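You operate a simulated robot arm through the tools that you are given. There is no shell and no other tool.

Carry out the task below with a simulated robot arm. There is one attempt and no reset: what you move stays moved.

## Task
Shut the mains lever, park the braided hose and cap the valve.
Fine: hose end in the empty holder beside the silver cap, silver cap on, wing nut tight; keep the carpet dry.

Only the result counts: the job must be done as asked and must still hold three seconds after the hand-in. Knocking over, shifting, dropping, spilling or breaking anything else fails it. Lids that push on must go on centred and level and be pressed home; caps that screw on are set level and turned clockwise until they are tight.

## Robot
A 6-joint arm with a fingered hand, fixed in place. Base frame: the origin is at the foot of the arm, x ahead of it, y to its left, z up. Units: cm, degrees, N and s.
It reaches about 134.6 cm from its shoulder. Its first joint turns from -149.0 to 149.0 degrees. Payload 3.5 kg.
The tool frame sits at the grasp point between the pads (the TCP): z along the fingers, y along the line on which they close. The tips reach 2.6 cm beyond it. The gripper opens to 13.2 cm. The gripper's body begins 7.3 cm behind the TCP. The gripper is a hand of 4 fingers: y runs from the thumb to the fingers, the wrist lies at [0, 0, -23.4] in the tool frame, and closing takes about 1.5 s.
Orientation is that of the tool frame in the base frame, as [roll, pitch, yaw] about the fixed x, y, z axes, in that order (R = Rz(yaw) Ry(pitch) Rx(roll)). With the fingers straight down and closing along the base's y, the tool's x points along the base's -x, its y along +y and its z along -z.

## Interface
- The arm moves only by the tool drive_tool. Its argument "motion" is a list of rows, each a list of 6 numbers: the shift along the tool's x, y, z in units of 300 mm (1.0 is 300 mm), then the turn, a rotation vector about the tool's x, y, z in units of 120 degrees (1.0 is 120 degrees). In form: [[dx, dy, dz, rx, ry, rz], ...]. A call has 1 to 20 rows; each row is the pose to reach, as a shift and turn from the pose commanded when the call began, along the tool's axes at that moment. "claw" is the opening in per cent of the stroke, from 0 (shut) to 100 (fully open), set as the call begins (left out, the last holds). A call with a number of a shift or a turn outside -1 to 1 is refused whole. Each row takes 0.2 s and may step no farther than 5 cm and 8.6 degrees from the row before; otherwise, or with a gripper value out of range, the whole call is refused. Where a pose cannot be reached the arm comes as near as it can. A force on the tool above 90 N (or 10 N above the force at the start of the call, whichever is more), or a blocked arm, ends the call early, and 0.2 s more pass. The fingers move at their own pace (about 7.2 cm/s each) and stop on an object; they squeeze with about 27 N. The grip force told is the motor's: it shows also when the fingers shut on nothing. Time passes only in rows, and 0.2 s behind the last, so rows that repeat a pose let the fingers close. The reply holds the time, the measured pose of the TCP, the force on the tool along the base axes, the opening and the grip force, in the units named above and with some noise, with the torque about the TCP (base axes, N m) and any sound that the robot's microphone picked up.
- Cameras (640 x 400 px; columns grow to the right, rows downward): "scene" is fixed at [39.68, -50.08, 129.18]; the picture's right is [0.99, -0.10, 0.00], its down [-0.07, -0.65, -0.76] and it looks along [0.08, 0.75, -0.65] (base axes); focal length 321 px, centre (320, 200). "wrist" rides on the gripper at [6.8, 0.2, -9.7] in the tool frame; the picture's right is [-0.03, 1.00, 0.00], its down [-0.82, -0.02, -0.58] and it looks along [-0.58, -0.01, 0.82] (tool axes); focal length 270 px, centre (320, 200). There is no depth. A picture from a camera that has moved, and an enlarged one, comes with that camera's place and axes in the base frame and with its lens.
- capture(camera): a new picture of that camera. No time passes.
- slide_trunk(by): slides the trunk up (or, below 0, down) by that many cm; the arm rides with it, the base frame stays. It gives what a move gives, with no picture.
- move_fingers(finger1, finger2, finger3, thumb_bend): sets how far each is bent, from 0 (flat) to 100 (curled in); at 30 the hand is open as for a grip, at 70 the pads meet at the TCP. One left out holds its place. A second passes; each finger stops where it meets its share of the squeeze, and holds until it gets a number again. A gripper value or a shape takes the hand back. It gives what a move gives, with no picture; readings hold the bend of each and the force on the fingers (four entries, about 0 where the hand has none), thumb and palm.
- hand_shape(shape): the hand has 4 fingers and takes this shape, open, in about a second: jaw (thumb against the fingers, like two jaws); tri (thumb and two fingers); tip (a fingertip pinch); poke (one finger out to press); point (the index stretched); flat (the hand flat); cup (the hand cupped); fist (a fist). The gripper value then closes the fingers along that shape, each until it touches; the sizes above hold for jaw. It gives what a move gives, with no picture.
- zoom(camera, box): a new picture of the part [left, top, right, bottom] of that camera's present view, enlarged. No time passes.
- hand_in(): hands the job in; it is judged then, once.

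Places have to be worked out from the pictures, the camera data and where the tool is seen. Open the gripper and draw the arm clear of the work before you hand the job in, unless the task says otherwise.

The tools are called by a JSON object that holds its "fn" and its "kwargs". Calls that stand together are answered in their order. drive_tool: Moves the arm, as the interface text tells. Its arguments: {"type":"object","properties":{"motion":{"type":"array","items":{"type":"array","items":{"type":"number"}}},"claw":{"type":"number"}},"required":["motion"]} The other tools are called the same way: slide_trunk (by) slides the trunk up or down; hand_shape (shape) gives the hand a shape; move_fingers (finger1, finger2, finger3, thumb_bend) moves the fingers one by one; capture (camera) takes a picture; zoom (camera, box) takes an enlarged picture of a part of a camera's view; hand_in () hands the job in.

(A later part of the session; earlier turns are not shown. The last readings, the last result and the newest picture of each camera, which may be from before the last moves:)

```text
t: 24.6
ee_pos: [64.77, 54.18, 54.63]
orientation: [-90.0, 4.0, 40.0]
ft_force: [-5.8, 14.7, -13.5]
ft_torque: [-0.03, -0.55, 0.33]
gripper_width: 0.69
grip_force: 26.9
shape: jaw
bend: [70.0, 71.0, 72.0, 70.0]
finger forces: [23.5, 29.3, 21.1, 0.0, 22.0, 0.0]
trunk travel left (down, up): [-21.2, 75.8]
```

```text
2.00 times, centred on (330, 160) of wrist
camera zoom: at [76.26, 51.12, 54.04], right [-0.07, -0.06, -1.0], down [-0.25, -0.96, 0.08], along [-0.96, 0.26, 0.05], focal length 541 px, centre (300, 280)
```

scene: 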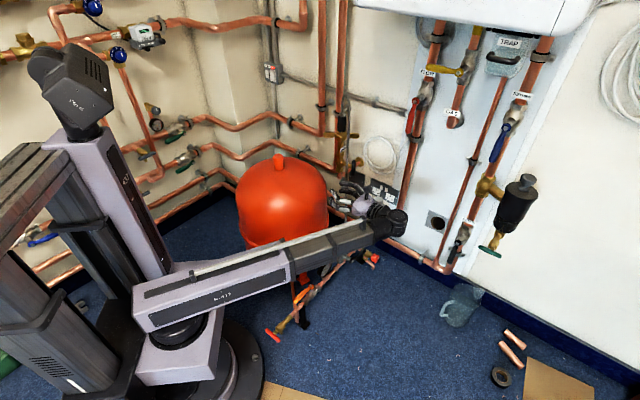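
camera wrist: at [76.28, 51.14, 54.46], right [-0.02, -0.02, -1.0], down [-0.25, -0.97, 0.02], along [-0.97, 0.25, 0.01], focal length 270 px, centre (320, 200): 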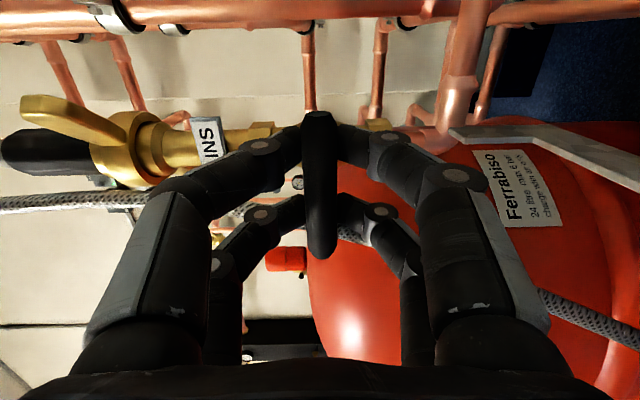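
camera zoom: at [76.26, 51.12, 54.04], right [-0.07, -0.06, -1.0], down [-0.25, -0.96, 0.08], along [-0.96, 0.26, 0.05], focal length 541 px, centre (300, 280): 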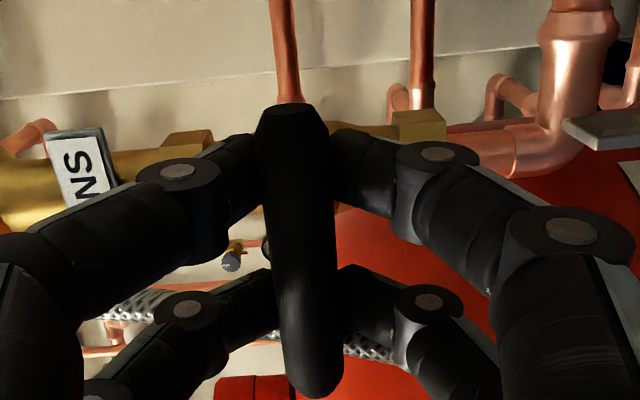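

The torque has risen, so the lever is against its closed stop. I'll release, back off along the stem, then move toward the room.

{"fn": "drive_tool", "kwargs": {"claw": 30, "motion": [[0, 0, 0, 0, 0, -0.0167], [0, 0, 0, 0, 0, -0.0333], [0, 0, 0, 0, 0, -0.0333], [0, 0, 0, 0, 0, -0.0333], [0, 0, -0.05, 0, 0, -0.0333], [0, 0, -0.1, 0, 0, -0.0333], [-0.03, 0, -0.155, 0, 0, -0.0333], [-0.13, 0, -0.19, 0, 0, -0.0333], [-0.25, 0, -0.2, 0, 0, -0.0333], [-0.38, 0, -0.2, 0, 0, -0.0333], [-0.5, 0, -0.2, 0, 0, -0.0333]]}}

{"fn": "capture", "kwargs": {"camera": "wrist"}}

{"fn": "zoom", "kwargs": {"camera": "scene", "box": [300, 100, 460, 250]}}

```text
t: 27.0
ee_pos: [56.99, 39.94, 54.76]
orientation: [-89.8, 0.0, 40.0]
ft_force: [0.1, 0.7, -0.6]
ft_torque: [0.0, -0.04, 0.02]
gripper_width: 3.93
grip_force: 0.0
shape: jaw
bend: [74.0, 74.0, 74.0, 70.0]
finger forces: [0.1, 0.0, 0.1, 0.0, 0.0, 0.0]
out of reach, approached as far as the arm can: row 8, 9, 10, 11
trunk travel left (down, up): [-21.2, 75.8]
```

```text
taken
camera wrist: at [68.55, 36.94, 54.67], right [-0.02, -0.01, -1.0], down [-0.25, -0.97, 0.02], along [-0.97, 0.25, 0.02], focal length 270 px, centre (320, 200)
```

wrist: 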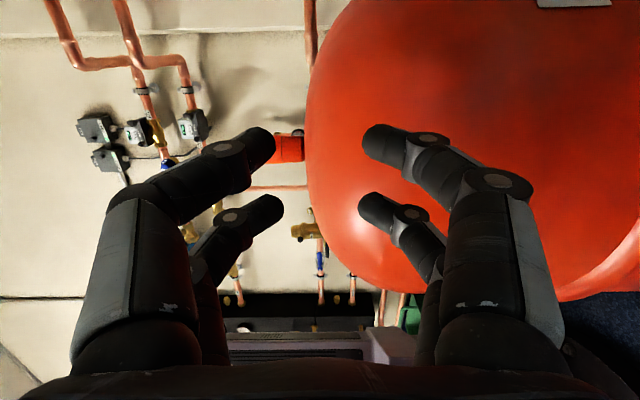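

```text
2.67 times, centred on (380, 175) of scene
camera zoom: at [39.68, -50.08, 129.18], right [0.99, -0.1, 0.0], down [-0.07, -0.65, -0.76], along [0.08, 0.75, -0.65], focal length 855 px, centre (160, 267)
```

zoom: 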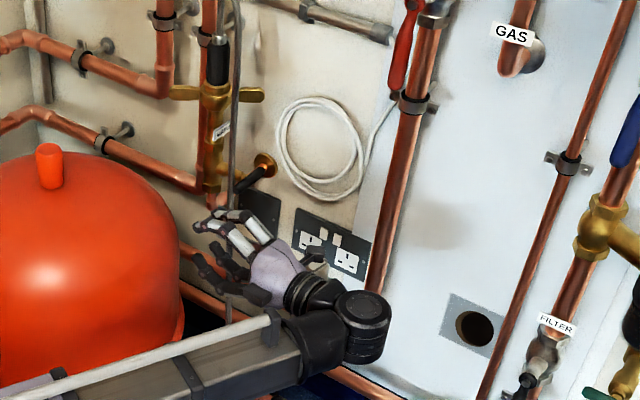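

The lever is now horizontal, i.e. shut. I'll raise the trunk 46.7 cm in the open, then turn the hand back to fingers-down for the wing nut.

{"fn": "slide_trunk", "kwargs": {"by": 46.7}}

{"fn": "drive_tool", "kwargs": {"motion": [[0, 0, 0, 0, 0, -0.0682], [0, 0, 0, 0, 0, -0.1364], [0, 0, 0, 0, 0, -0.2045], [0, 0, 0, 0, 0, -0.2727], [0, 0, 0, 0, 0, -0.3409], [0, 0, 0, 0, 0, -0.4091], [0, 0, 0, 0, 0, -0.4773], [0, 0, 0, 0, 0, -0.5455], [0, 0, 0, 0, 0, -0.6136], [0, 0, 0, 0, 0, -0.6818], [0, 0, 0, 0, 0, -0.75]]}}

{"fn": "zoom", "kwargs": {"camera": "scene", "box": [280, 60, 440, 260]}}

```text
refused: 46.7 is not a number from -40 to 40
```

```text
t: 29.4
ee_pos: [57.06, 39.87, 54.83]
orientation: [49.0, -89.6, -99.0]
ft_force: [-0.2, -0.2, 0.1]
ft_torque: [0.02, -0.01, 0.01]
gripper_width: 3.93
grip_force: 0.1
shape: jaw
bend: [74.0, 74.0, 74.0, 70.0]
finger forces: [0.0, 0.0, 0.0, 0.0, 0.1, 0.0]
trunk travel left (down, up): [-21.2, 75.8]
```

```text
2.00 times, centred on (360, 160) of scene
camera zoom: at [39.68, -50.08, 129.18], right [0.99, -0.1, 0.0], down [-0.07, -0.65, -0.76], along [0.08, 0.75, -0.65], focal length 642 px, centre (240, 280)
```

zoom: 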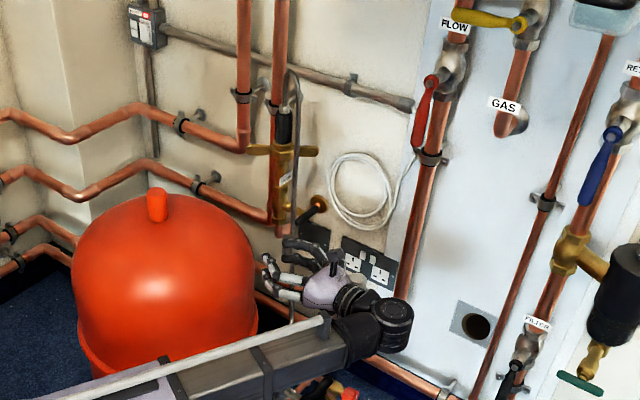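

The slide was refused because it is limited to 40 per call, but the roll-back went fine. I'll raise in two steps.

{"fn": "slide_trunk", "kwargs": {"by": 40}}

{"fn": "slide_trunk", "kwargs": {"by": 6.7}}

```text
t: 33.3
ee_pos: [57.11, 39.92, 94.75]
orientation: [25.3, -89.8, -75.4]
ft_force: [0.1, -0.2, 0.6]
ft_torque: [-0.02, 0.0, -0.03]
gripper_width: 3.95
grip_force: 0.0
shape: jaw
bend: [74.0, 74.0, 74.0, 70.0]
finger forces: [0.0, 0.0, 0.0, 0.1, 0.1, 0.1]
trunk travel left (down, up): [-61.2, 35.8]
```

```text
t: 34.3
ee_pos: [57.15, 39.93, 101.59]
orientation: [25.2, -89.7, -75.1]
ft_force: [-0.6, -0.2, -0.7]
ft_torque: [0.0, -0.06, -0.03]
gripper_width: 3.92
grip_force: 0.0
shape: jaw
bend: [74.0, 74.0, 74.0, 70.0]
finger forces: [0.0, 0.1, 0.0, 0.0, 0.0, 0.0]
trunk travel left (down, up): [-67.9, 29.1]
```

The wrist is at z ≈ 101.5. I'll swing the hand down to fingers-down at yaw ≈ 175° while carrying the wrist to about (48, 52), in front of the wing nut's left wing and above everything.

{"fn": "drive_tool", "kwargs": {"claw": 36, "motion": [[-0.0646, -0.024, 0.0682, 0.0163, -0.0393, -0.0163], [-0.1295, -0.0456, 0.1302, 0.0326, -0.0787, -0.0326], [-0.194, -0.0646, 0.1861, 0.0488, -0.118, -0.0488], [-0.2579, -0.0808, 0.2361, 0.0651, -0.1573, -0.0651], [-0.3202, -0.0941, 0.2804, 0.0814, -0.1967, -0.0814], [-0.3804, -0.1043, 0.3192, 0.0977, -0.236, -0.0977], [-0.4382, -0.1112, 0.3528, 0.114, -0.2753, -0.114], [-0.4929, -0.1148, 0.3814, 0.1302, -0.3146, -0.1302], [-0.544, -0.1151, 0.4056, 0.1465, -0.354, -0.1465], [-0.591, -0.112, 0.4258, 0.1628, -0.3933, -0.1628], [-0.6336, -0.1056, 0.4424, 0.1791, -0.4326, -0.1791], [-0.6713, -0.0959, 0.456, 0.1954, -0.472, -0.1954], [-0.7039, -0.083, 0.4668, 0.2116, -0.5113, -0.2116], [-0.7308, -0.067, 0.4758, 0.2279, -0.5506, -0.2279], [-0.7522, -0.0481, 0.4833, 0.2442, -0.59, -0.2442], [-0.7674, -0.0264, 0.4899, 0.2605, -0.6293, -0.2605], [-0.7767, -0.002, 0.4964, 0.2768, -0.6686, -0.2768], [-0.7798, 0.0248, 0.503, 0.293, -0.708, -0.293]]}}

{"fn": "capture", "kwargs": {"camera": "wrist"}}

{"fn": "capture", "kwargs": {"camera": "scene"}}

```text
t: 38.1
ee_pos: [48.0, 52.06, 78.07]
orientation: [179.8, 0.0, 175.0]
ft_force: [0.2, 0.7, -0.2]
ft_torque: [0.02, 0.01, 0.01]
gripper_width: 4.71
grip_force: 0.1
shape: jaw
bend: [74.0, 74.0, 74.0, 70.0]
finger forces: [0.0, 0.0, 0.0, 0.0, 0.0, 0.1]
trunk travel left (down, up): [-67.9, 29.1]
```

```text
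taken
camera wrist: at [41.24, 52.81, 87.8], right [0.11, 0.99, 0.0], down [0.81, -0.09, 0.58], along [0.57, -0.06, -0.82], focal length 270 px, centre (320, 200)
```

wrist: 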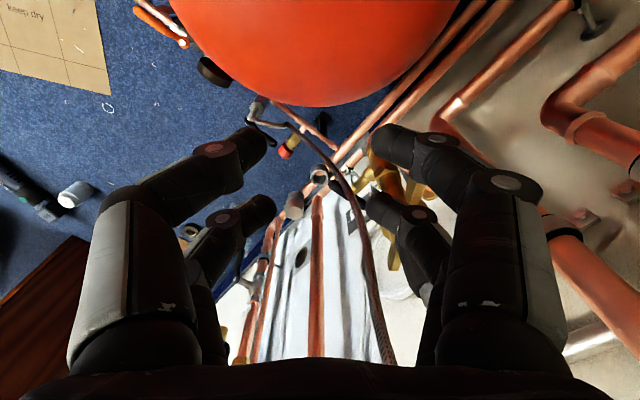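

```text
taken
```

scene: 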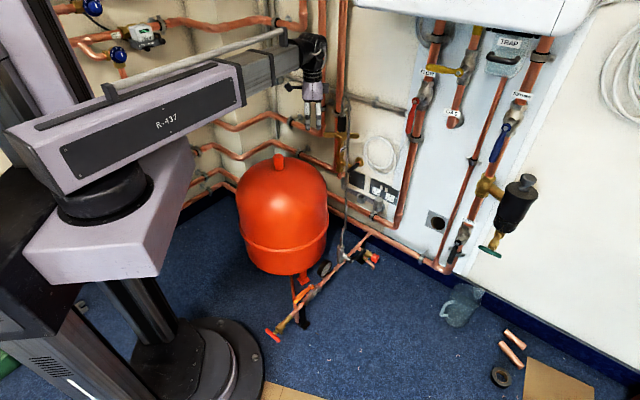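

The hand is exactly at (48, 52, 78) with fingers down. I'll move over the left wing at (53.9, 59.75) and look before lowering.

{"fn": "drive_tool", "kwargs": {"motion": [[-0.058, 0.091, 0, 0, 0, 0], [-0.116, 0.182, 0, 0, 0, 0], [-0.174, 0.273, 0, 0, 0, 0]]}}

{"fn": "capture", "kwargs": {"camera": "wrist"}}

{"fn": "zoom", "kwargs": {"camera": "scene", "box": [290, 60, 418, 140]}}

```text
t: 38.9
ee_pos: [53.92, 59.77, 78.1]
orientation: [179.8, -0.1, 174.9]
ft_force: [0.3, 0.4, 0.5]
ft_torque: [0.04, 0.01, -0.02]
gripper_width: 4.73
grip_force: 0.1
shape: jaw
bend: [74.0, 74.0, 74.0, 70.0]
finger forces: [0.0, 0.0, 0.0, 0.1, 0.0, 0.0]
trunk travel left (down, up): [-67.9, 29.1]
```

```text
taken
camera wrist: at [47.12, 60.56, 87.81], right [0.11, 0.99, 0.0], down [0.81, -0.1, 0.58], along [0.57, -0.06, -0.82], focal length 270 px, centre (320, 200)
```

wrist: 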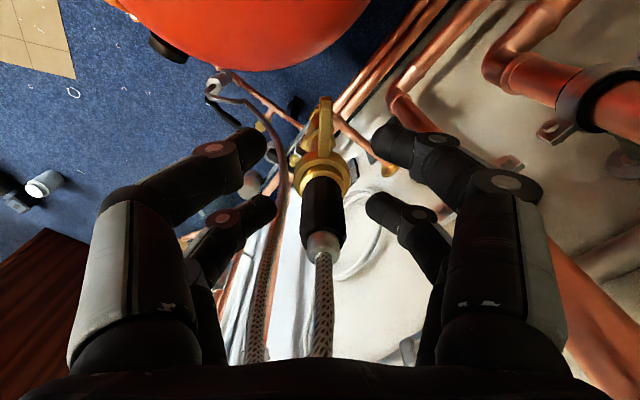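

```text
5.00 times, centred on (354, 100) of scene
camera zoom: at [39.68, -50.08, 129.18], right [0.99, -0.1, 0.0], down [-0.07, -0.65, -0.76], along [0.08, 0.75, -0.65], focal length 1604 px, centre (150, 700)
```

zoom: 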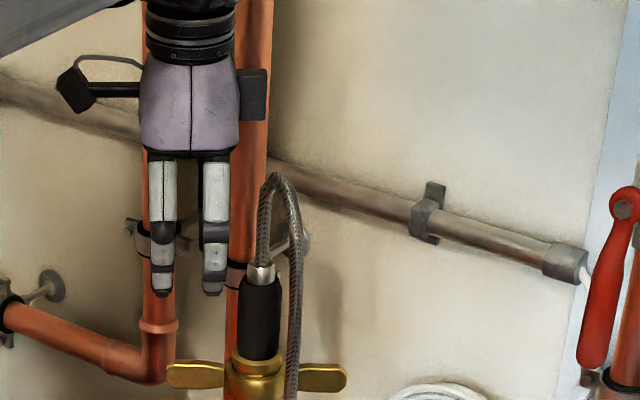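

The wing lies nearly in line with the hand, its tip at about (52.4, 60.5, 66.2). I'll move slightly outward to r ≈ 7.5 so the box on the palm's inner side clears the hose, then lower by 11 cm to straddle the wing.

{"fn": "drive_tool", "kwargs": {"motion": [[0.04, 0.007, 0, 0, 0, 0.0125], [0.075, 0.014, 0, 0, 0, 0.025]]}}

{"fn": "slide_trunk", "kwargs": {"by": -11}}

{"fn": "capture", "kwargs": {"camera": "wrist"}}

{"fn": "zoom", "kwargs": {"camera": "scene", "box": [290, 80, 418, 160]}}

```text
t: 39.5
ee_pos: [51.57, 60.23, 77.97]
orientation: [179.8, -0.1, 171.9]
ft_force: [-0.1, 0.1, -0.7]
ft_torque: [0.02, -0.01, 0.0]
gripper_width: 4.72
grip_force: 0.1
shape: jaw
bend: [74.0, 74.0, 74.0, 70.0]
finger forces: [0.1, 0.1, 0.0, 0.1, 0.0, 0.1]
trunk travel left (down, up): [-67.9, 29.1]
```

```text
t: 40.9
ee_pos: [51.52, 60.33, 67.04]
orientation: [179.8, -0.1, 171.9]
ft_force: [-0.6, 0.4, -0.9]
ft_torque: [0.01, 0.02, 0.01]
gripper_width: 4.72
grip_force: 0.1
shape: jaw
bend: [74.0, 74.0, 74.0, 70.0]
finger forces: [0.1, 0.0, 0.0, 0.0, 0.0, 0.0]
trunk travel left (down, up): [-56.9, 40.1]
```

```text
taken
camera wrist: at [44.89, 61.43, 76.82], right [0.17, 0.99, 0.0], down [0.81, -0.14, 0.58], along [0.57, -0.09, -0.82], focal length 270 px, centre (320, 200)
```

wrist: 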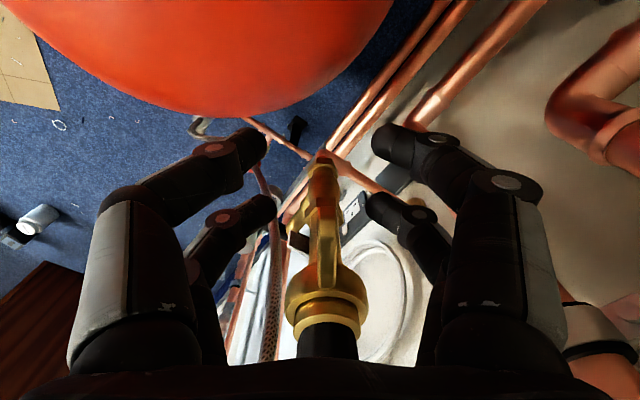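

```text
5.00 times, centred on (354, 120) of scene
camera zoom: at [39.68, -50.08, 129.18], right [0.99, -0.1, 0.0], down [-0.07, -0.65, -0.76], along [0.08, 0.75, -0.65], focal length 1604 px, centre (150, 600)
```

zoom: 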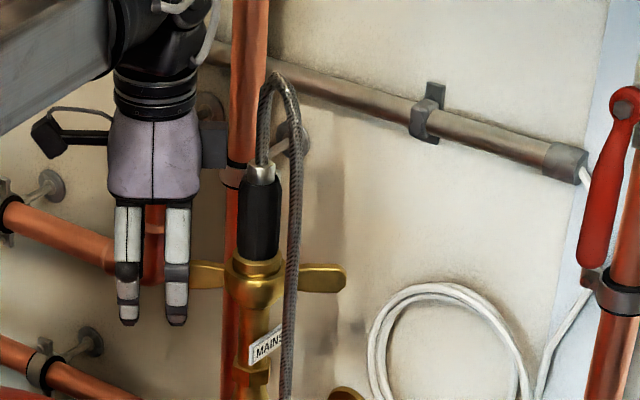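

The fingers straddle the left wing. I'll close on it and swing counter-clockwise (seen from above) in small steps about the nut axis at (59.15, 59.35), watching the forces.

{"fn": "drive_tool", "kwargs": {"claw": 0, "motion": [[0, 0, 0, 0, 0, 0], [0, 0, 0, 0, 0, 0], [0, 0, 0, 0, 0, 0], [0, 0, 0, 0, 0, 0], [0, 0, 0, 0, 0, 0]]}}

{"fn": "capture", "kwargs": {"camera": "wrist"}}

{"fn": "zoom", "kwargs": {"camera": "scene", "box": [290, 80, 418, 160]}}

```text
t: 42.1
ee_pos: [51.61, 60.35, 66.99]
orientation: [179.8, -0.2, 172.0]
ft_force: [-2.4, -1.0, -25.4]
ft_torque: [0.03, 0.45, 0.0]
gripper_width: 0.0
grip_force: 27.2
shape: jaw
bend: [61.0, 70.0, 69.0, 70.0]
finger forces: [0.0, 23.3, 23.2, 0.0, 0.0, 0.0]
trunk travel left (down, up): [-56.9, 40.1]
```

```text
taken
camera wrist: at [44.94, 61.52, 76.67], right [0.17, 0.99, 0.0], down [0.81, -0.14, 0.58], along [0.57, -0.09, -0.82], focal length 270 px, centre (320, 200)
```

wrist: 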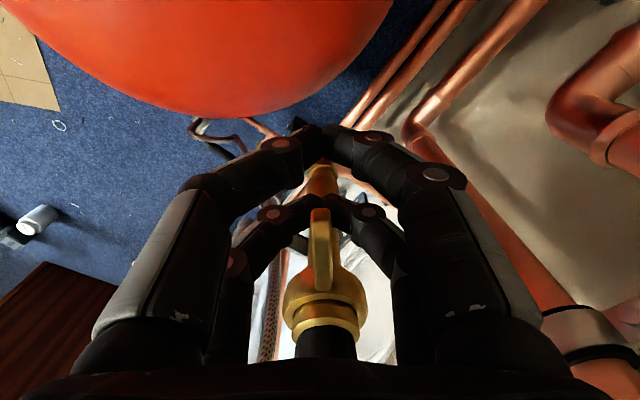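

```text
5.00 times, centred on (354, 120) of scene
camera zoom: at [39.68, -50.08, 129.18], right [0.99, -0.1, 0.0], down [-0.07, -0.65, -0.76], along [0.08, 0.75, -0.65], focal length 1604 px, centre (150, 600)
```

zoom: 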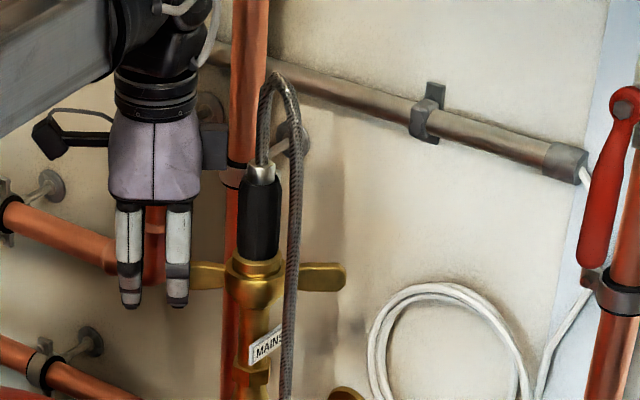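

The fingertips rise as they close, and the pads met just below and outside the wing tip (tip at r ≈ 6.6, z ≈ 66). I'll open, tilt the hand 25° so the fingers point inward, which keeps the palm box away from the hose, and move in to r ≈ 5.8. Then I'll lower 3.4 cm.

{"fn": "drive_tool", "kwargs": {"claw": 36, "motion": [[0, 0, 0, 0, 0, 0], [0, 0, 0, 0, 0, 0], [0, 0, 0, 0, 0, 0], [-0.015, 0, -0.018, 0, -0.052, 0], [-0.03, 0, -0.036, 0, -0.104, 0], [-0.045, 0, -0.055, 0, -0.156, 0], [-0.06, 0, -0.073, 0, -0.208, 0]]}}

{"fn": "slide_trunk", "kwargs": {"by": -3.4}}

{"fn": "capture", "kwargs": {"camera": "wrist"}}

{"fn": "zoom", "kwargs": {"camera": "scene", "box": [290, 80, 418, 160]}}

```text
t: 43.7
ee_pos: [53.42, 59.96, 69.2]
orientation: [179.7, 25.1, 171.9]
ft_force: [-0.2, -0.1, 0.7]
ft_torque: [0.01, 0.0, 0.01]
gripper_width: 4.71
grip_force: 0.0
shape: jaw
bend: [74.0, 74.0, 74.0, 70.0]
finger forces: [0.0, 0.1, 0.0, 0.1, 0.1, 0.1]
out of reach, approached as far as the arm can: row 4, 5, 6
trunk travel left (down, up): [-56.9, 40.1]
```

```text
t: 44.5
ee_pos: [53.31, 59.96, 65.93]
orientation: [179.7, 24.9, 171.7]
ft_force: [-0.3, 0.4, -0.2]
ft_torque: [0.01, 0.03, -0.03]
gripper_width: 4.71
grip_force: 0.2
shape: jaw
bend: [74.0, 74.0, 74.0, 70.0]
finger forces: [0.0, 0.0, 0.0, 0.0, 0.0, 0.0]
trunk travel left (down, up): [-53.5, 43.5]
```

```text
taken
camera wrist: at [43.29, 61.58, 71.8], right [0.16, 0.99, 0.01], down [0.49, -0.09, 0.87], along [0.86, -0.13, -0.5], focal length 270 px, centre (320, 200)
```

wrist: 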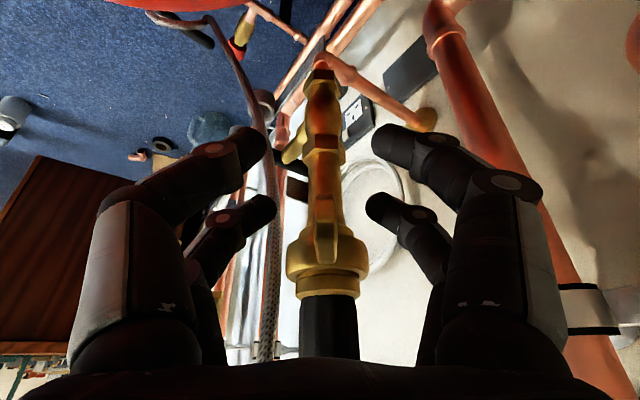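

```text
5.00 times, centred on (354, 120) of scene
camera zoom: at [39.68, -50.08, 129.18], right [0.99, -0.1, 0.0], down [-0.07, -0.65, -0.76], along [0.08, 0.75, -0.65], focal length 1604 px, centre (150, 600)
```

zoom: 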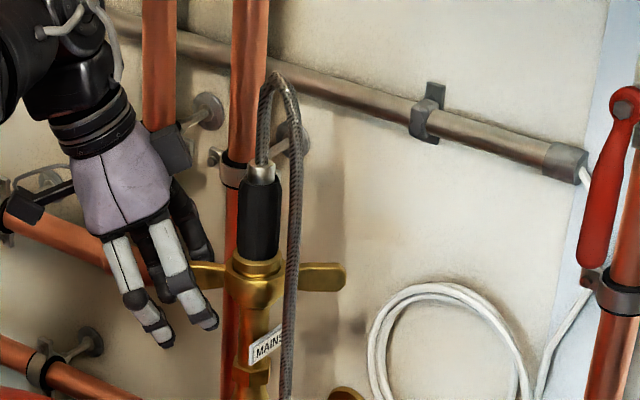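

The wing is now between the fingers. I'll close on it.

{"fn": "drive_tool", "kwargs": {"claw": 0, "motion": [[0, 0, 0, 0, 0, 0], [0, 0, 0, 0, 0, 0], [0, 0, 0, 0, 0, 0], [0, 0, 0, 0, 0, 0], [0, 0, 0, 0, 0, 0]]}}

{"fn": "capture", "kwargs": {"camera": "wrist"}}

{"fn": "zoom", "kwargs": {"camera": "scene", "box": [290, 80, 418, 160]}}

```text
t: 45.7
ee_pos: [53.47, 60.07, 65.72]
orientation: [179.9, 24.8, 171.8]
ft_force: [2.0, -0.5, -10.7]
ft_torque: [-0.01, 0.24, -0.01]
gripper_width: 0.02
grip_force: 26.8
shape: jaw
bend: [61.0, 70.0, 62.0, 70.0]
finger forces: [0.0, 0.0, 0.0, 0.0, 0.1, 0.0]
trunk travel left (down, up): [-53.5, 43.5]
```

```text
taken
camera wrist: at [43.33, 61.62, 71.73], right [0.16, 0.99, 0.01], down [0.49, -0.09, 0.87], along [0.86, -0.13, -0.5], focal length 270 px, centre (320, 200)
```

wrist: 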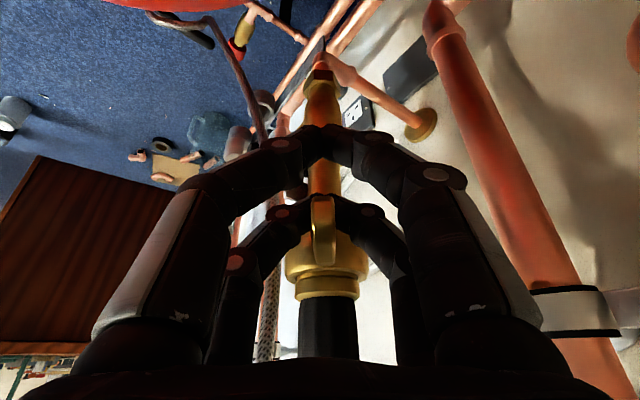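

```text
5.00 times, centred on (354, 120) of scene
camera zoom: at [39.68, -50.08, 129.18], right [0.99, -0.1, 0.0], down [-0.07, -0.65, -0.76], along [0.08, 0.75, -0.65], focal length 1604 px, centre (150, 600)
```

zoom: 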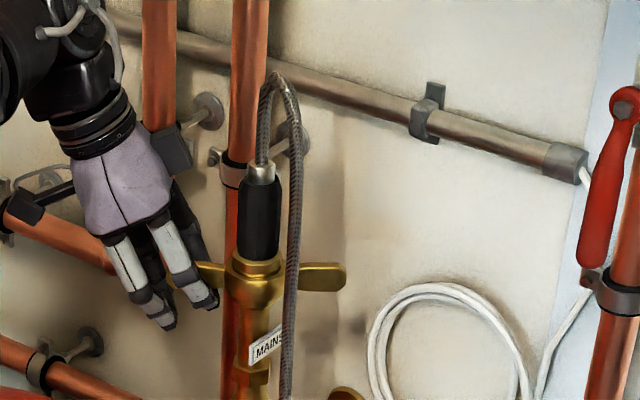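

The pads meet about 1.7 cm beyond the TCP, still just under the wing, which is at z ≈ 66.7. I'll open, lower another 1.8 cm and close again.

{"fn": "drive_tool", "kwargs": {"claw": 36, "motion": [[0, 0, 0, 0, 0, 0], [0, 0, 0, 0, 0, 0], [0, 0, 0, 0, 0, 0], [0, 0, 0, 0, 0, 0]]}}

{"fn": "slide_trunk", "kwargs": {"by": -1.8}}

{"fn": "drive_tool", "kwargs": {"claw": 0, "motion": [[0, 0, 0, 0, 0, 0], [0, 0, 0, 0, 0, 0], [0, 0, 0, 0, 0, 0], [0, 0, 0, 0, 0, 0], [0, 0, 0, 0, 0, 0]]}}

{"fn": "capture", "kwargs": {"camera": "wrist"}}

{"fn": "zoom", "kwargs": {"camera": "scene", "box": [290, 80, 418, 160]}}

```text
t: 46.7
ee_pos: [53.35, 59.96, 65.76]
orientation: [179.7, 24.9, 171.7]
ft_force: [0.7, -0.3, 0.2]
ft_torque: [0.02, -0.02, -0.02]
gripper_width: 4.7
grip_force: 0.1
shape: jaw
bend: [74.0, 74.0, 74.0, 70.0]
finger forces: [0.0, 0.1, 0.0, 0.1, 0.1, 0.0]
trunk travel left (down, up): [-53.5, 43.5]
```

```text
t: 47.4
ee_pos: [53.31, 59.91, 64.02]
orientation: [179.8, 25.0, 171.8]
ft_force: [-0.3, -0.2, -0.3]
ft_torque: [0.0, -0.01, -0.01]
gripper_width: 4.69
grip_force: 0.0
shape: jaw
bend: [74.0, 74.0, 74.0, 70.0]
finger forces: [0.1, 0.0, 0.1, 0.0, 0.0, 0.0]
trunk travel left (down, up): [-51.7, 45.3]
```

```text
t: 48.6
ee_pos: [53.29, 60.03, 64.02]
orientation: [179.7, 24.9, 171.8]
ft_force: [0.8, 0.1, -0.2]
ft_torque: [0.01, 0.0, 0.01]
gripper_width: 0.0
grip_force: 27.0
shape: jaw
bend: [62.0, 63.0, 63.0, 70.0]
finger forces: [0.1, 0.1, 0.1, 0.1, 0.0, 0.1]
trunk travel left (down, up): [-51.7, 45.3]
```

```text
taken
camera wrist: at [43.29, 61.58, 70.0], right [0.16, 0.99, 0.01], down [0.49, -0.09, 0.87], along [0.86, -0.13, -0.5], focal length 270 px, centre (320, 200)
```

wrist: 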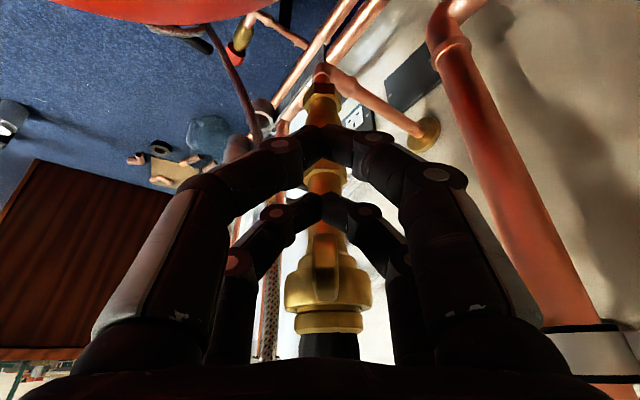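

```text
5.00 times, centred on (354, 120) of scene
camera zoom: at [39.68, -50.08, 129.18], right [0.99, -0.1, 0.0], down [-0.07, -0.65, -0.76], along [0.08, 0.75, -0.65], focal length 1604 px, centre (150, 600)
```

zoom: 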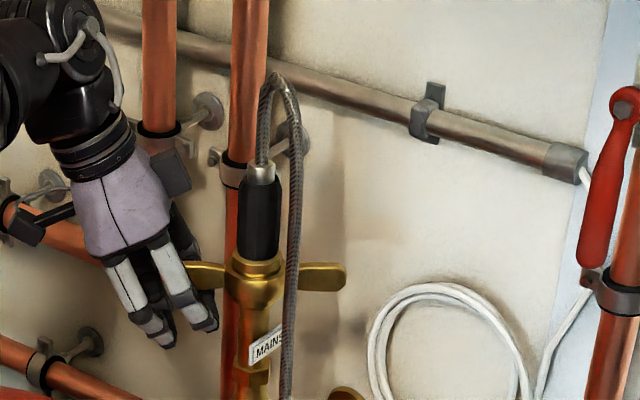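

I misjudged the direction. The fingers form an A-shape and only touch at the tips, so the wing is too deep inside. I need to go up: the wing should be about 1.5 cm beyond the TCP. I'll open, raise 3.3 cm and close.

{"fn": "drive_tool", "kwargs": {"claw": 36, "motion": [[0, 0, 0, 0, 0, 0], [0, 0, 0, 0, 0, 0], [0, 0, 0, 0, 0, 0], [0, 0, 0, 0, 0, 0]]}}

{"fn": "slide_trunk", "kwargs": {"by": 3.3}}

{"fn": "drive_tool", "kwargs": {"claw": 0, "motion": [[0, 0, 0, 0, 0, 0], [0, 0, 0, 0, 0, 0], [0, 0, 0, 0, 0, 0], [0, 0, 0, 0, 0, 0], [0, 0, 0, 0, 0, 0]]}}

{"fn": "capture", "kwargs": {"camera": "wrist"}}

{"fn": "zoom", "kwargs": {"camera": "scene", "box": [290, 80, 418, 160]}}

```text
t: 49.6
ee_pos: [53.38, 59.86, 64.1]
orientation: [179.7, 24.9, 171.8]
ft_force: [-0.7, 0.3, -1.4]
ft_torque: [-0.01, -0.01, 0.03]
gripper_width: 4.72
grip_force: 0.0
shape: jaw
bend: [74.0, 74.0, 74.0, 70.0]
finger forces: [0.0, 0.0, 0.0, 0.0, 0.1, 0.0]
trunk travel left (down, up): [-51.7, 45.3]
```

```text
t: 50.4
ee_pos: [53.37, 59.98, 67.35]
orientation: [179.7, 24.9, 171.7]
ft_force: [0.4, -0.6, 0.7]
ft_torque: [0.0, 0.01, 0.0]
gripper_width: 4.7
grip_force: 0.0
shape: jaw
bend: [74.0, 74.0, 74.0, 70.0]
finger forces: [0.0, 0.0, 0.1, 0.0, 0.1, 0.0]
trunk travel left (down, up): [-55.0, 42.0]
```

```text
t: 51.5
ee_pos: [53.41, 59.99, 67.3]
orientation: [179.7, 24.9, 171.8]
ft_force: [1.5, 0.0, -4.3]
ft_torque: [0.0, 0.1, 0.0]
gripper_width: 0.0
grip_force: 26.7
shape: jaw
bend: [61.0, 71.0, 70.0, 70.0]
finger forces: [0.0, 23.2, 23.2, 0.1, 0.0, 0.1]
trunk travel left (down, up): [-55.0, 42.0]
```

```text
taken
camera wrist: at [43.31, 61.59, 73.27], right [0.16, 0.99, 0.01], down [0.49, -0.09, 0.87], along [0.86, -0.13, -0.5], focal length 270 px, centre (320, 200)
```

wrist: 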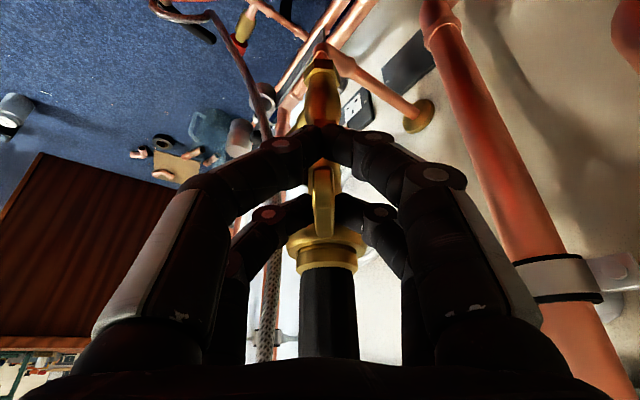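

```text
5.00 times, centred on (354, 120) of scene
camera zoom: at [39.68, -50.08, 129.18], right [0.99, -0.1, 0.0], down [-0.07, -0.65, -0.76], along [0.08, 0.75, -0.65], focal length 1604 px, centre (150, 600)
```

zoom: 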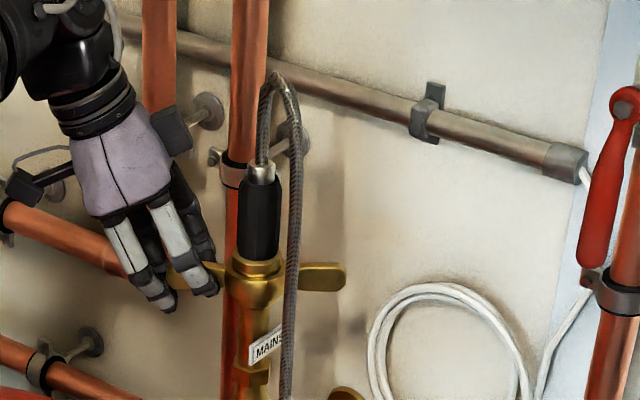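

The wing is now clamped between the inner finger pair (23 N each). I'll swing counter-clockwise 16° as a first test.

{"fn": "drive_tool", "kwargs": {"motion": [[-0.0025, -0.0267, 0.0011, -0.0282, 0, -0.0604], [-0.0083, -0.0528, 0.0039, -0.0563, 0, -0.1208], [-0.0083, -0.0528, 0.0039, -0.0563, 0, -0.1208]]}}

{"fn": "capture", "kwargs": {"camera": "wrist"}}

{"fn": "zoom", "kwargs": {"camera": "scene", "box": [290, 80, 418, 160]}}

```text
t: 52.4
ee_pos: [53.52, 58.18, 67.4]
orientation: [179.7, 24.9, -172.2]
ft_force: [-2.5, -1.9, -5.1]
ft_torque: [-0.03, 0.14, -0.02]
gripper_width: 0.0
grip_force: 26.8
shape: jaw
bend: [61.0, 71.0, 70.0, 70.0]
finger forces: [0.0, 23.1, 24.3, 0.0, 0.0, 0.0]
trunk travel left (down, up): [-55.0, 42.0]
```

```text
taken
camera wrist: at [43.35, 57.08, 73.28], right [-0.12, 0.99, 0.01], down [0.5, 0.04, 0.87], along [0.86, 0.11, -0.5], focal length 270 px, centre (320, 200)
```

wrist: 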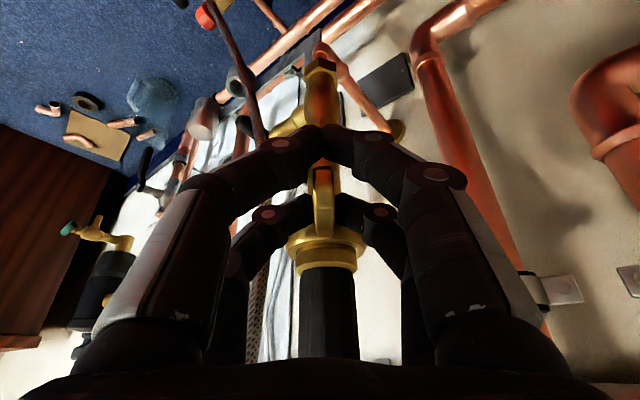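

```text
5.00 times, centred on (354, 120) of scene
camera zoom: at [39.68, -50.08, 129.18], right [0.99, -0.1, 0.0], down [-0.07, -0.65, -0.76], along [0.08, 0.75, -0.65], focal length 1604 px, centre (150, 600)
```

zoom: 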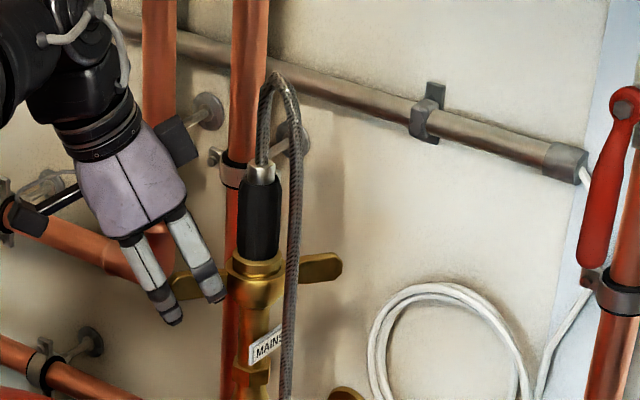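

The nut turns easily with the hand, and the opposite wing moved too. I'll continue 48° more.

{"fn": "drive_tool", "kwargs": {"motion": [[-0.0025, -0.0267, 0.0011, -0.0282, 0, -0.0604], [-0.0083, -0.0528, 0.0039, -0.0563, 0, -0.1208], [-0.0173, -0.0778, 0.0081, -0.0845, 0, -0.1812], [-0.0294, -0.1011, 0.0137, -0.1127, 0, -0.2416], [-0.0443, -0.1224, 0.0207, -0.1409, 0, -0.302], [-0.0618, -0.1411, 0.0288, -0.169, 0, -0.3624]]}}

{"fn": "capture", "kwargs": {"camera": "wrist"}}

{"fn": "zoom", "kwargs": {"camera": "scene", "box": [290, 80, 418, 160]}}

```text
t: 53.8
ee_pos: [56.06, 54.41, 67.41]
orientation: [179.8, 25.1, -123.9]
ft_force: [-0.2, -4.5, -7.2]
ft_torque: [-0.23, 0.08, -0.07]
gripper_width: 0.0
grip_force: 27.2
shape: jaw
bend: [61.0, 71.0, 70.0, 70.0]
finger forces: [0.0, 22.9, 25.2, 0.0, 0.0, 0.1]
trunk travel left (down, up): [-55.0, 42.0]
```

```text
taken
camera wrist: at [50.22, 46.0, 73.27], right [-0.82, 0.58, 0.01], down [0.3, 0.4, 0.87], along [0.5, 0.71, -0.49], focal length 270 px, centre (320, 200)
```

wrist: 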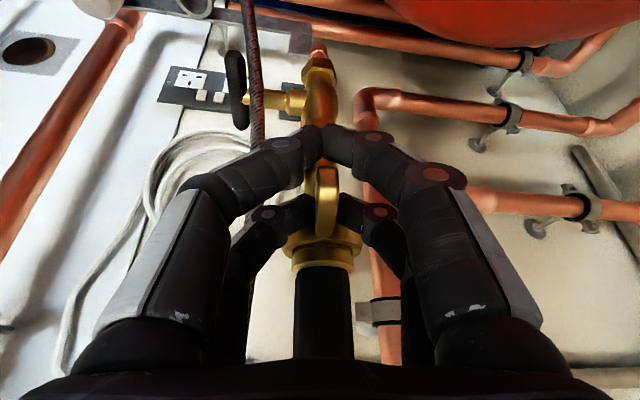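

```text
5.00 times, centred on (354, 120) of scene
camera zoom: at [39.68, -50.08, 129.18], right [0.99, -0.1, 0.0], down [-0.07, -0.65, -0.76], along [0.08, 0.75, -0.65], focal length 1604 px, centre (150, 600)
```

zoom: 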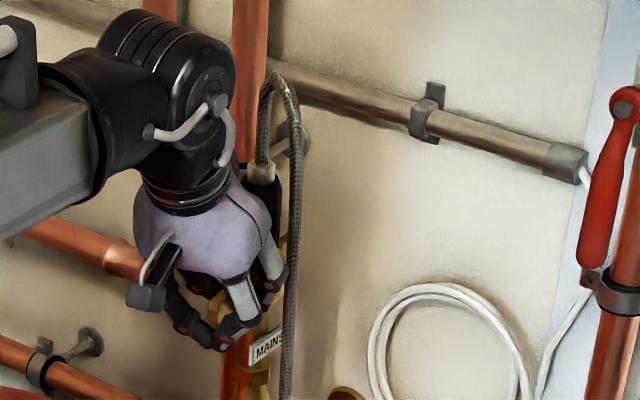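

The nut has turned 64° so far with little effort. I'll go another 28°, to about 92° in total, just short of the hose.

{"fn": "drive_tool", "kwargs": {"motion": [[-0.0025, -0.0267, 0.0011, -0.0282, 0, -0.0604], [-0.0083, -0.0528, 0.0039, -0.0563, 0, -0.1208], [-0.0173, -0.0778, 0.0081, -0.0845, 0, -0.1812], [-0.023, -0.0897, 0.0107, -0.0986, 0, -0.2114], [-0.023, -0.0897, 0.0107, -0.0986, 0, -0.2114]]}}

{"fn": "capture", "kwargs": {"camera": "wrist"}}

{"fn": "zoom", "kwargs": {"camera": "scene", "box": [290, 80, 418, 160]}}

```text
t: 55.0
ee_pos: [58.6, 53.62, 67.34]
orientation: [179.8, 25.1, -96.0]
ft_force: [-14.7, -4.1, -11.1]
ft_torque: [-0.26, 0.24, 0.18]
gripper_width: 0.01
grip_force: 26.7
shape: jaw
bend: [61.0, 71.0, 70.0, 70.0]
finger forces: [0.8, 32.5, 21.3, 0.0, 0.0, 0.0]
trunk travel left (down, up): [-55.0, 42.0]
```

```text
taken
camera wrist: at [57.43, 43.37, 73.29], right [-0.99, 0.13, 0.01], down [0.07, 0.49, 0.87], along [0.1, 0.86, -0.49], focal length 270 px, centre (320, 200)
```

wrist: 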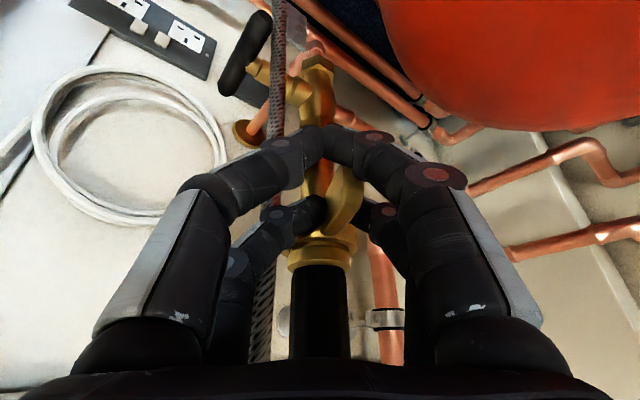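

```text
5.00 times, centred on (354, 120) of scene
camera zoom: at [39.68, -50.08, 129.18], right [0.99, -0.1, 0.0], down [-0.07, -0.65, -0.76], along [0.08, 0.75, -0.65], focal length 1604 px, centre (150, 600)
```

zoom: 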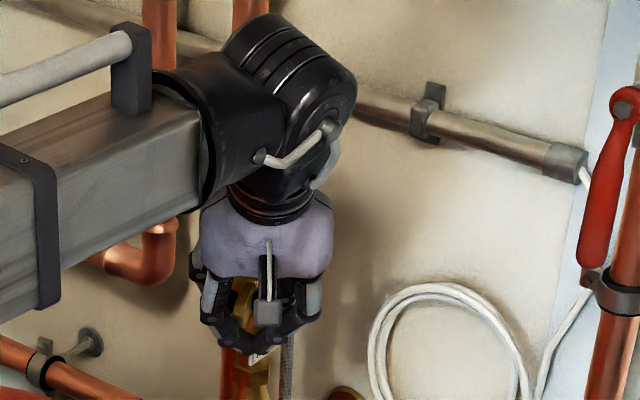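

The wing now lags behind the hand and the side force has risen, so the nut has hit its loosened stop. I'll open and withdraw straight outward.

{"fn": "drive_tool", "kwargs": {"claw": 40, "motion": [[0, 0, 0, 0.02, 0, 0.045], [0, 0.02, 0, 0.04, 0, 0.09], [0, 0.02, 0, 0.04, 0, 0.09], [0, 0.02, 0, 0.04, 0, 0.09], [0.08, 0.02, -0.037, 0.04, 0, 0.09], [0.16, 0.02, -0.075, 0.04, 0, 0.09], [0.26, 0.02, -0.12, 0.04, 0, 0.09]]}}

{"fn": "capture", "kwargs": {"camera": "wrist"}}

{"fn": "zoom", "kwargs": {"camera": "scene", "box": [290, 80, 418, 160]}}

```text
t: 56.5
ee_pos: [57.09, 45.1, 67.41]
orientation: [179.6, 25.2, -108.1]
ft_force: [0.7, 0.0, 0.6]
ft_torque: [-0.02, -0.01, -0.01]
gripper_width: 5.28
grip_force: 0.1
shape: jaw
bend: [73.0, 73.0, 73.0, 70.0]
finger forces: [0.0, 0.0, 0.0, 0.0, 0.0, 0.1]
trunk travel left (down, up): [-55.0, 42.0]
```

```text
taken
camera wrist: at [53.88, 35.42, 73.29], right [-0.94, 0.33, 0.02], down [0.18, 0.46, 0.87], along [0.28, 0.82, -0.49], focal length 270 px, centre (320, 200)
```

wrist: 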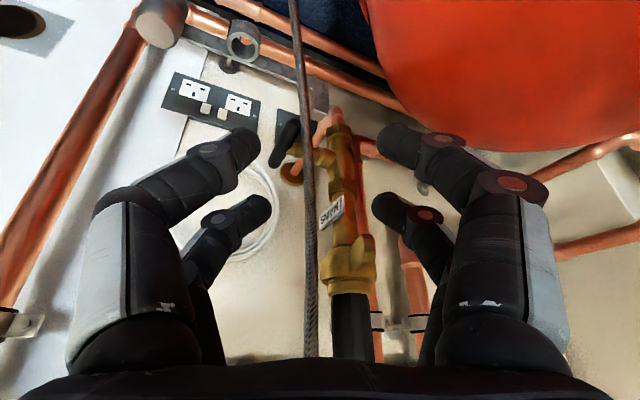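

```text
5.00 times, centred on (354, 120) of scene
camera zoom: at [39.68, -50.08, 129.18], right [0.99, -0.1, 0.0], down [-0.07, -0.65, -0.76], along [0.08, 0.75, -0.65], focal length 1604 px, centre (150, 600)
```

zoom: 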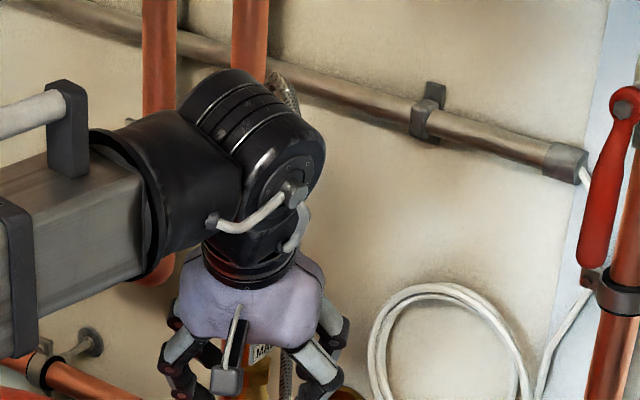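

Lever shut and nut loosened. Next is the hose's black end (z ≈ 69–75). I'll come at it from the left-front (azimuth 212°) with the hand tilted 60° so the hose drop on the right stays clear. First I'll raise 5 cm and reposition.

{"fn": "slide_trunk", "kwargs": {"by": 5}}

{"fn": "drive_tool", "kwargs": {"motion": [[0.011, 0.09, -0.005, 0.0235, 0, 0.0503], [0.022, 0.18, -0.01, 0.047, 0, 0.1007], [0.034, 0.27, -0.016, 0.0705, 0, 0.151], [0.045, 0.36, -0.021, 0.094, 0, 0.2013], [0.056, 0.45, -0.026, 0.1174, 0, 0.2517], [0.067, 0.54, -0.031, 0.1409, 0, 0.302]]}}

{"fn": "drive_tool", "kwargs": {"claw": 60, "motion": [[-0.0951, 0, -0.0058, 0, -0.0583, 0], [-0.1887, 0, -0.0232, 0, -0.1167, 0], [-0.2795, 0, -0.0518, 0, -0.175, 0], [-0.3662, 0, -0.0913, 0, -0.2333, 0], [-0.4474, 0, -0.1411, 0, -0.2917, 0]]}}

{"fn": "capture", "kwargs": {"camera": "wrist"}}

{"fn": "zoom", "kwargs": {"camera": "scene", "box": [270, 60, 430, 160]}}

```text
t: 57.5
ee_pos: [57.15, 45.22, 72.33]
orientation: [179.6, 25.2, -108.0]
ft_force: [0.4, -0.8, -0.4]
ft_torque: [0.03, 0.01, -0.01]
gripper_width: 5.25
grip_force: 0.1
shape: jaw
bend: [73.0, 73.0, 73.0, 70.0]
finger forces: [0.1, 0.0, 0.0, 0.0, 0.0, 0.0]
trunk travel left (down, up): [-60.0, 37.0]
```

```text
t: 58.9
ee_pos: [41.06, 47.98, 72.26]
orientation: [179.5, 25.0, -148.2]
ft_force: [0.0, -0.2, -0.5]
ft_torque: [-0.01, 0.01, -0.01]
gripper_width: 5.27
grip_force: 0.1
shape: jaw
bend: [73.0, 73.0, 73.0, 70.0]
finger forces: [0.0, 0.0, 0.0, 0.0, 0.1, 0.1]
out of reach, approached as far as the arm can: row 6
trunk travel left (down, up): [-60.0, 37.0]
```

```text
t: 60.1
ee_pos: [49.93, 53.6, 81.81]
orientation: [179.3, 59.8, -148.5]
ft_force: [-0.4, 0.2, 0.7]
ft_torque: [-0.04, 0.0, 0.0]
gripper_width: 7.88
grip_force: 0.0
shape: jaw
bend: [71.0, 71.0, 71.0, 70.0]
finger forces: [0.0, 0.1, 0.0, 0.1, 0.1, 0.0]
trunk travel left (down, up): [-60.0, 37.0]
```

```text
taken
camera wrist: at [39.96, 47.47, 80.82], right [-0.52, 0.85, 0.03], down [-0.06, -0.07, 1.0], along [0.85, 0.52, 0.09], focal length 270 px, centre (320, 200)
```

wrist: 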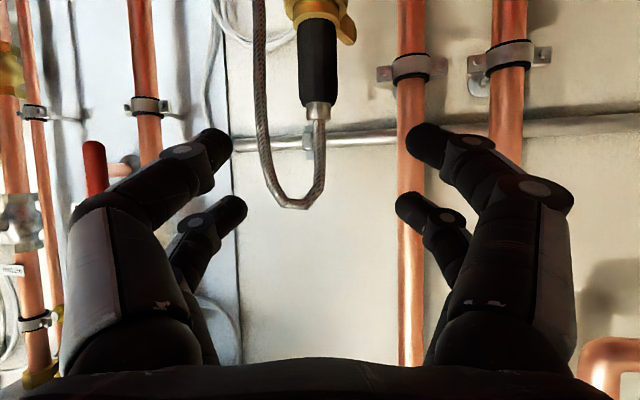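

```text
4.00 times, centred on (350, 110) of scene
camera zoom: at [39.68, -50.08, 129.18], right [0.99, -0.1, 0.0], down [-0.07, -0.65, -0.76], along [0.08, 0.75, -0.65], focal length 1283 px, centre (200, 560)
```

zoom: 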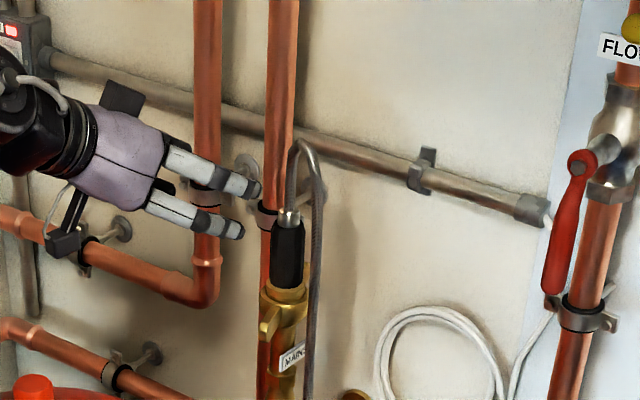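

The black end spans z 68.5–75.1 and is centred laterally. I'll lower 8.4 cm and move 9.8 cm inward with the jaws open about 5.5 cm.

{"fn": "slide_trunk", "kwargs": {"by": -8.4}}

{"fn": "drive_tool", "kwargs": {"claw": 42, "motion": [[0, 0, 0, 0, 0, 0], [-0.04, 0, 0.07, 0, 0, 0], [-0.08, 0, 0.14, 0, 0, 0], [-0.12, 0, 0.21, 0, 0, 0]]}}

{"fn": "capture", "kwargs": {"camera": "wrist"}}

{"fn": "zoom", "kwargs": {"camera": "scene", "box": [270, 60, 430, 160]}}

```text
t: 61.3
ee_pos: [49.98, 53.6, 73.34]
orientation: [179.4, 59.8, -148.5]
ft_force: [0.2, 1.0, -0.2]
ft_torque: [0.0, -0.02, -0.03]
gripper_width: 7.85
grip_force: 0.1
shape: jaw
bend: [71.0, 71.0, 71.0, 70.0]
finger forces: [0.0, 0.1, 0.1, 0.1, 0.1, 0.0]
trunk travel left (down, up): [-51.6, 45.4]
```

```text
t: 62.3
ee_pos: [56.07, 57.42, 73.33]
orientation: [179.4, 59.7, -148.6]
ft_force: [-0.6, -0.4, 0.7]
ft_torque: [0.01, 0.0, -0.01]
gripper_width: 5.58
grip_force: 0.1
shape: jaw
bend: [73.0, 73.0, 73.0, 70.0]
finger forces: [0.0, 0.0, 0.0, 0.0, 0.0, 0.0]
trunk travel left (down, up): [-51.6, 45.4]
```

```text
taken
camera wrist: at [46.12, 51.25, 72.4], right [-0.52, 0.85, 0.03], down [-0.06, -0.07, 1.0], along [0.85, 0.52, 0.09], focal length 270 px, centre (320, 200)
```

wrist: 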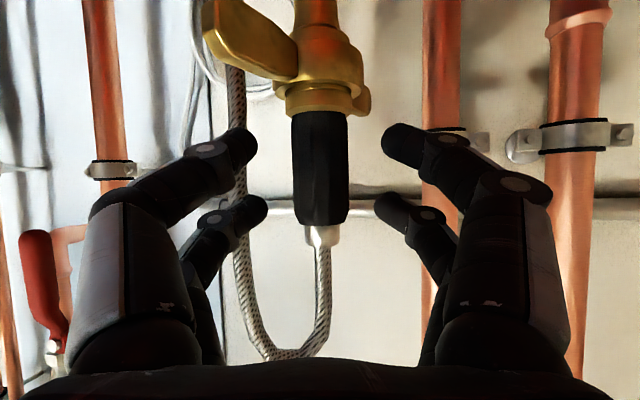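

```text
4.00 times, centred on (350, 110) of scene
camera zoom: at [39.68, -50.08, 129.18], right [0.99, -0.1, 0.0], down [-0.07, -0.65, -0.76], along [0.08, 0.75, -0.65], focal length 1283 px, centre (200, 560)
```

zoom: 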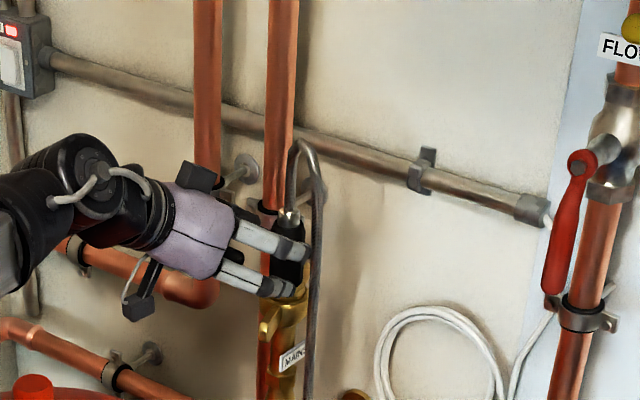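

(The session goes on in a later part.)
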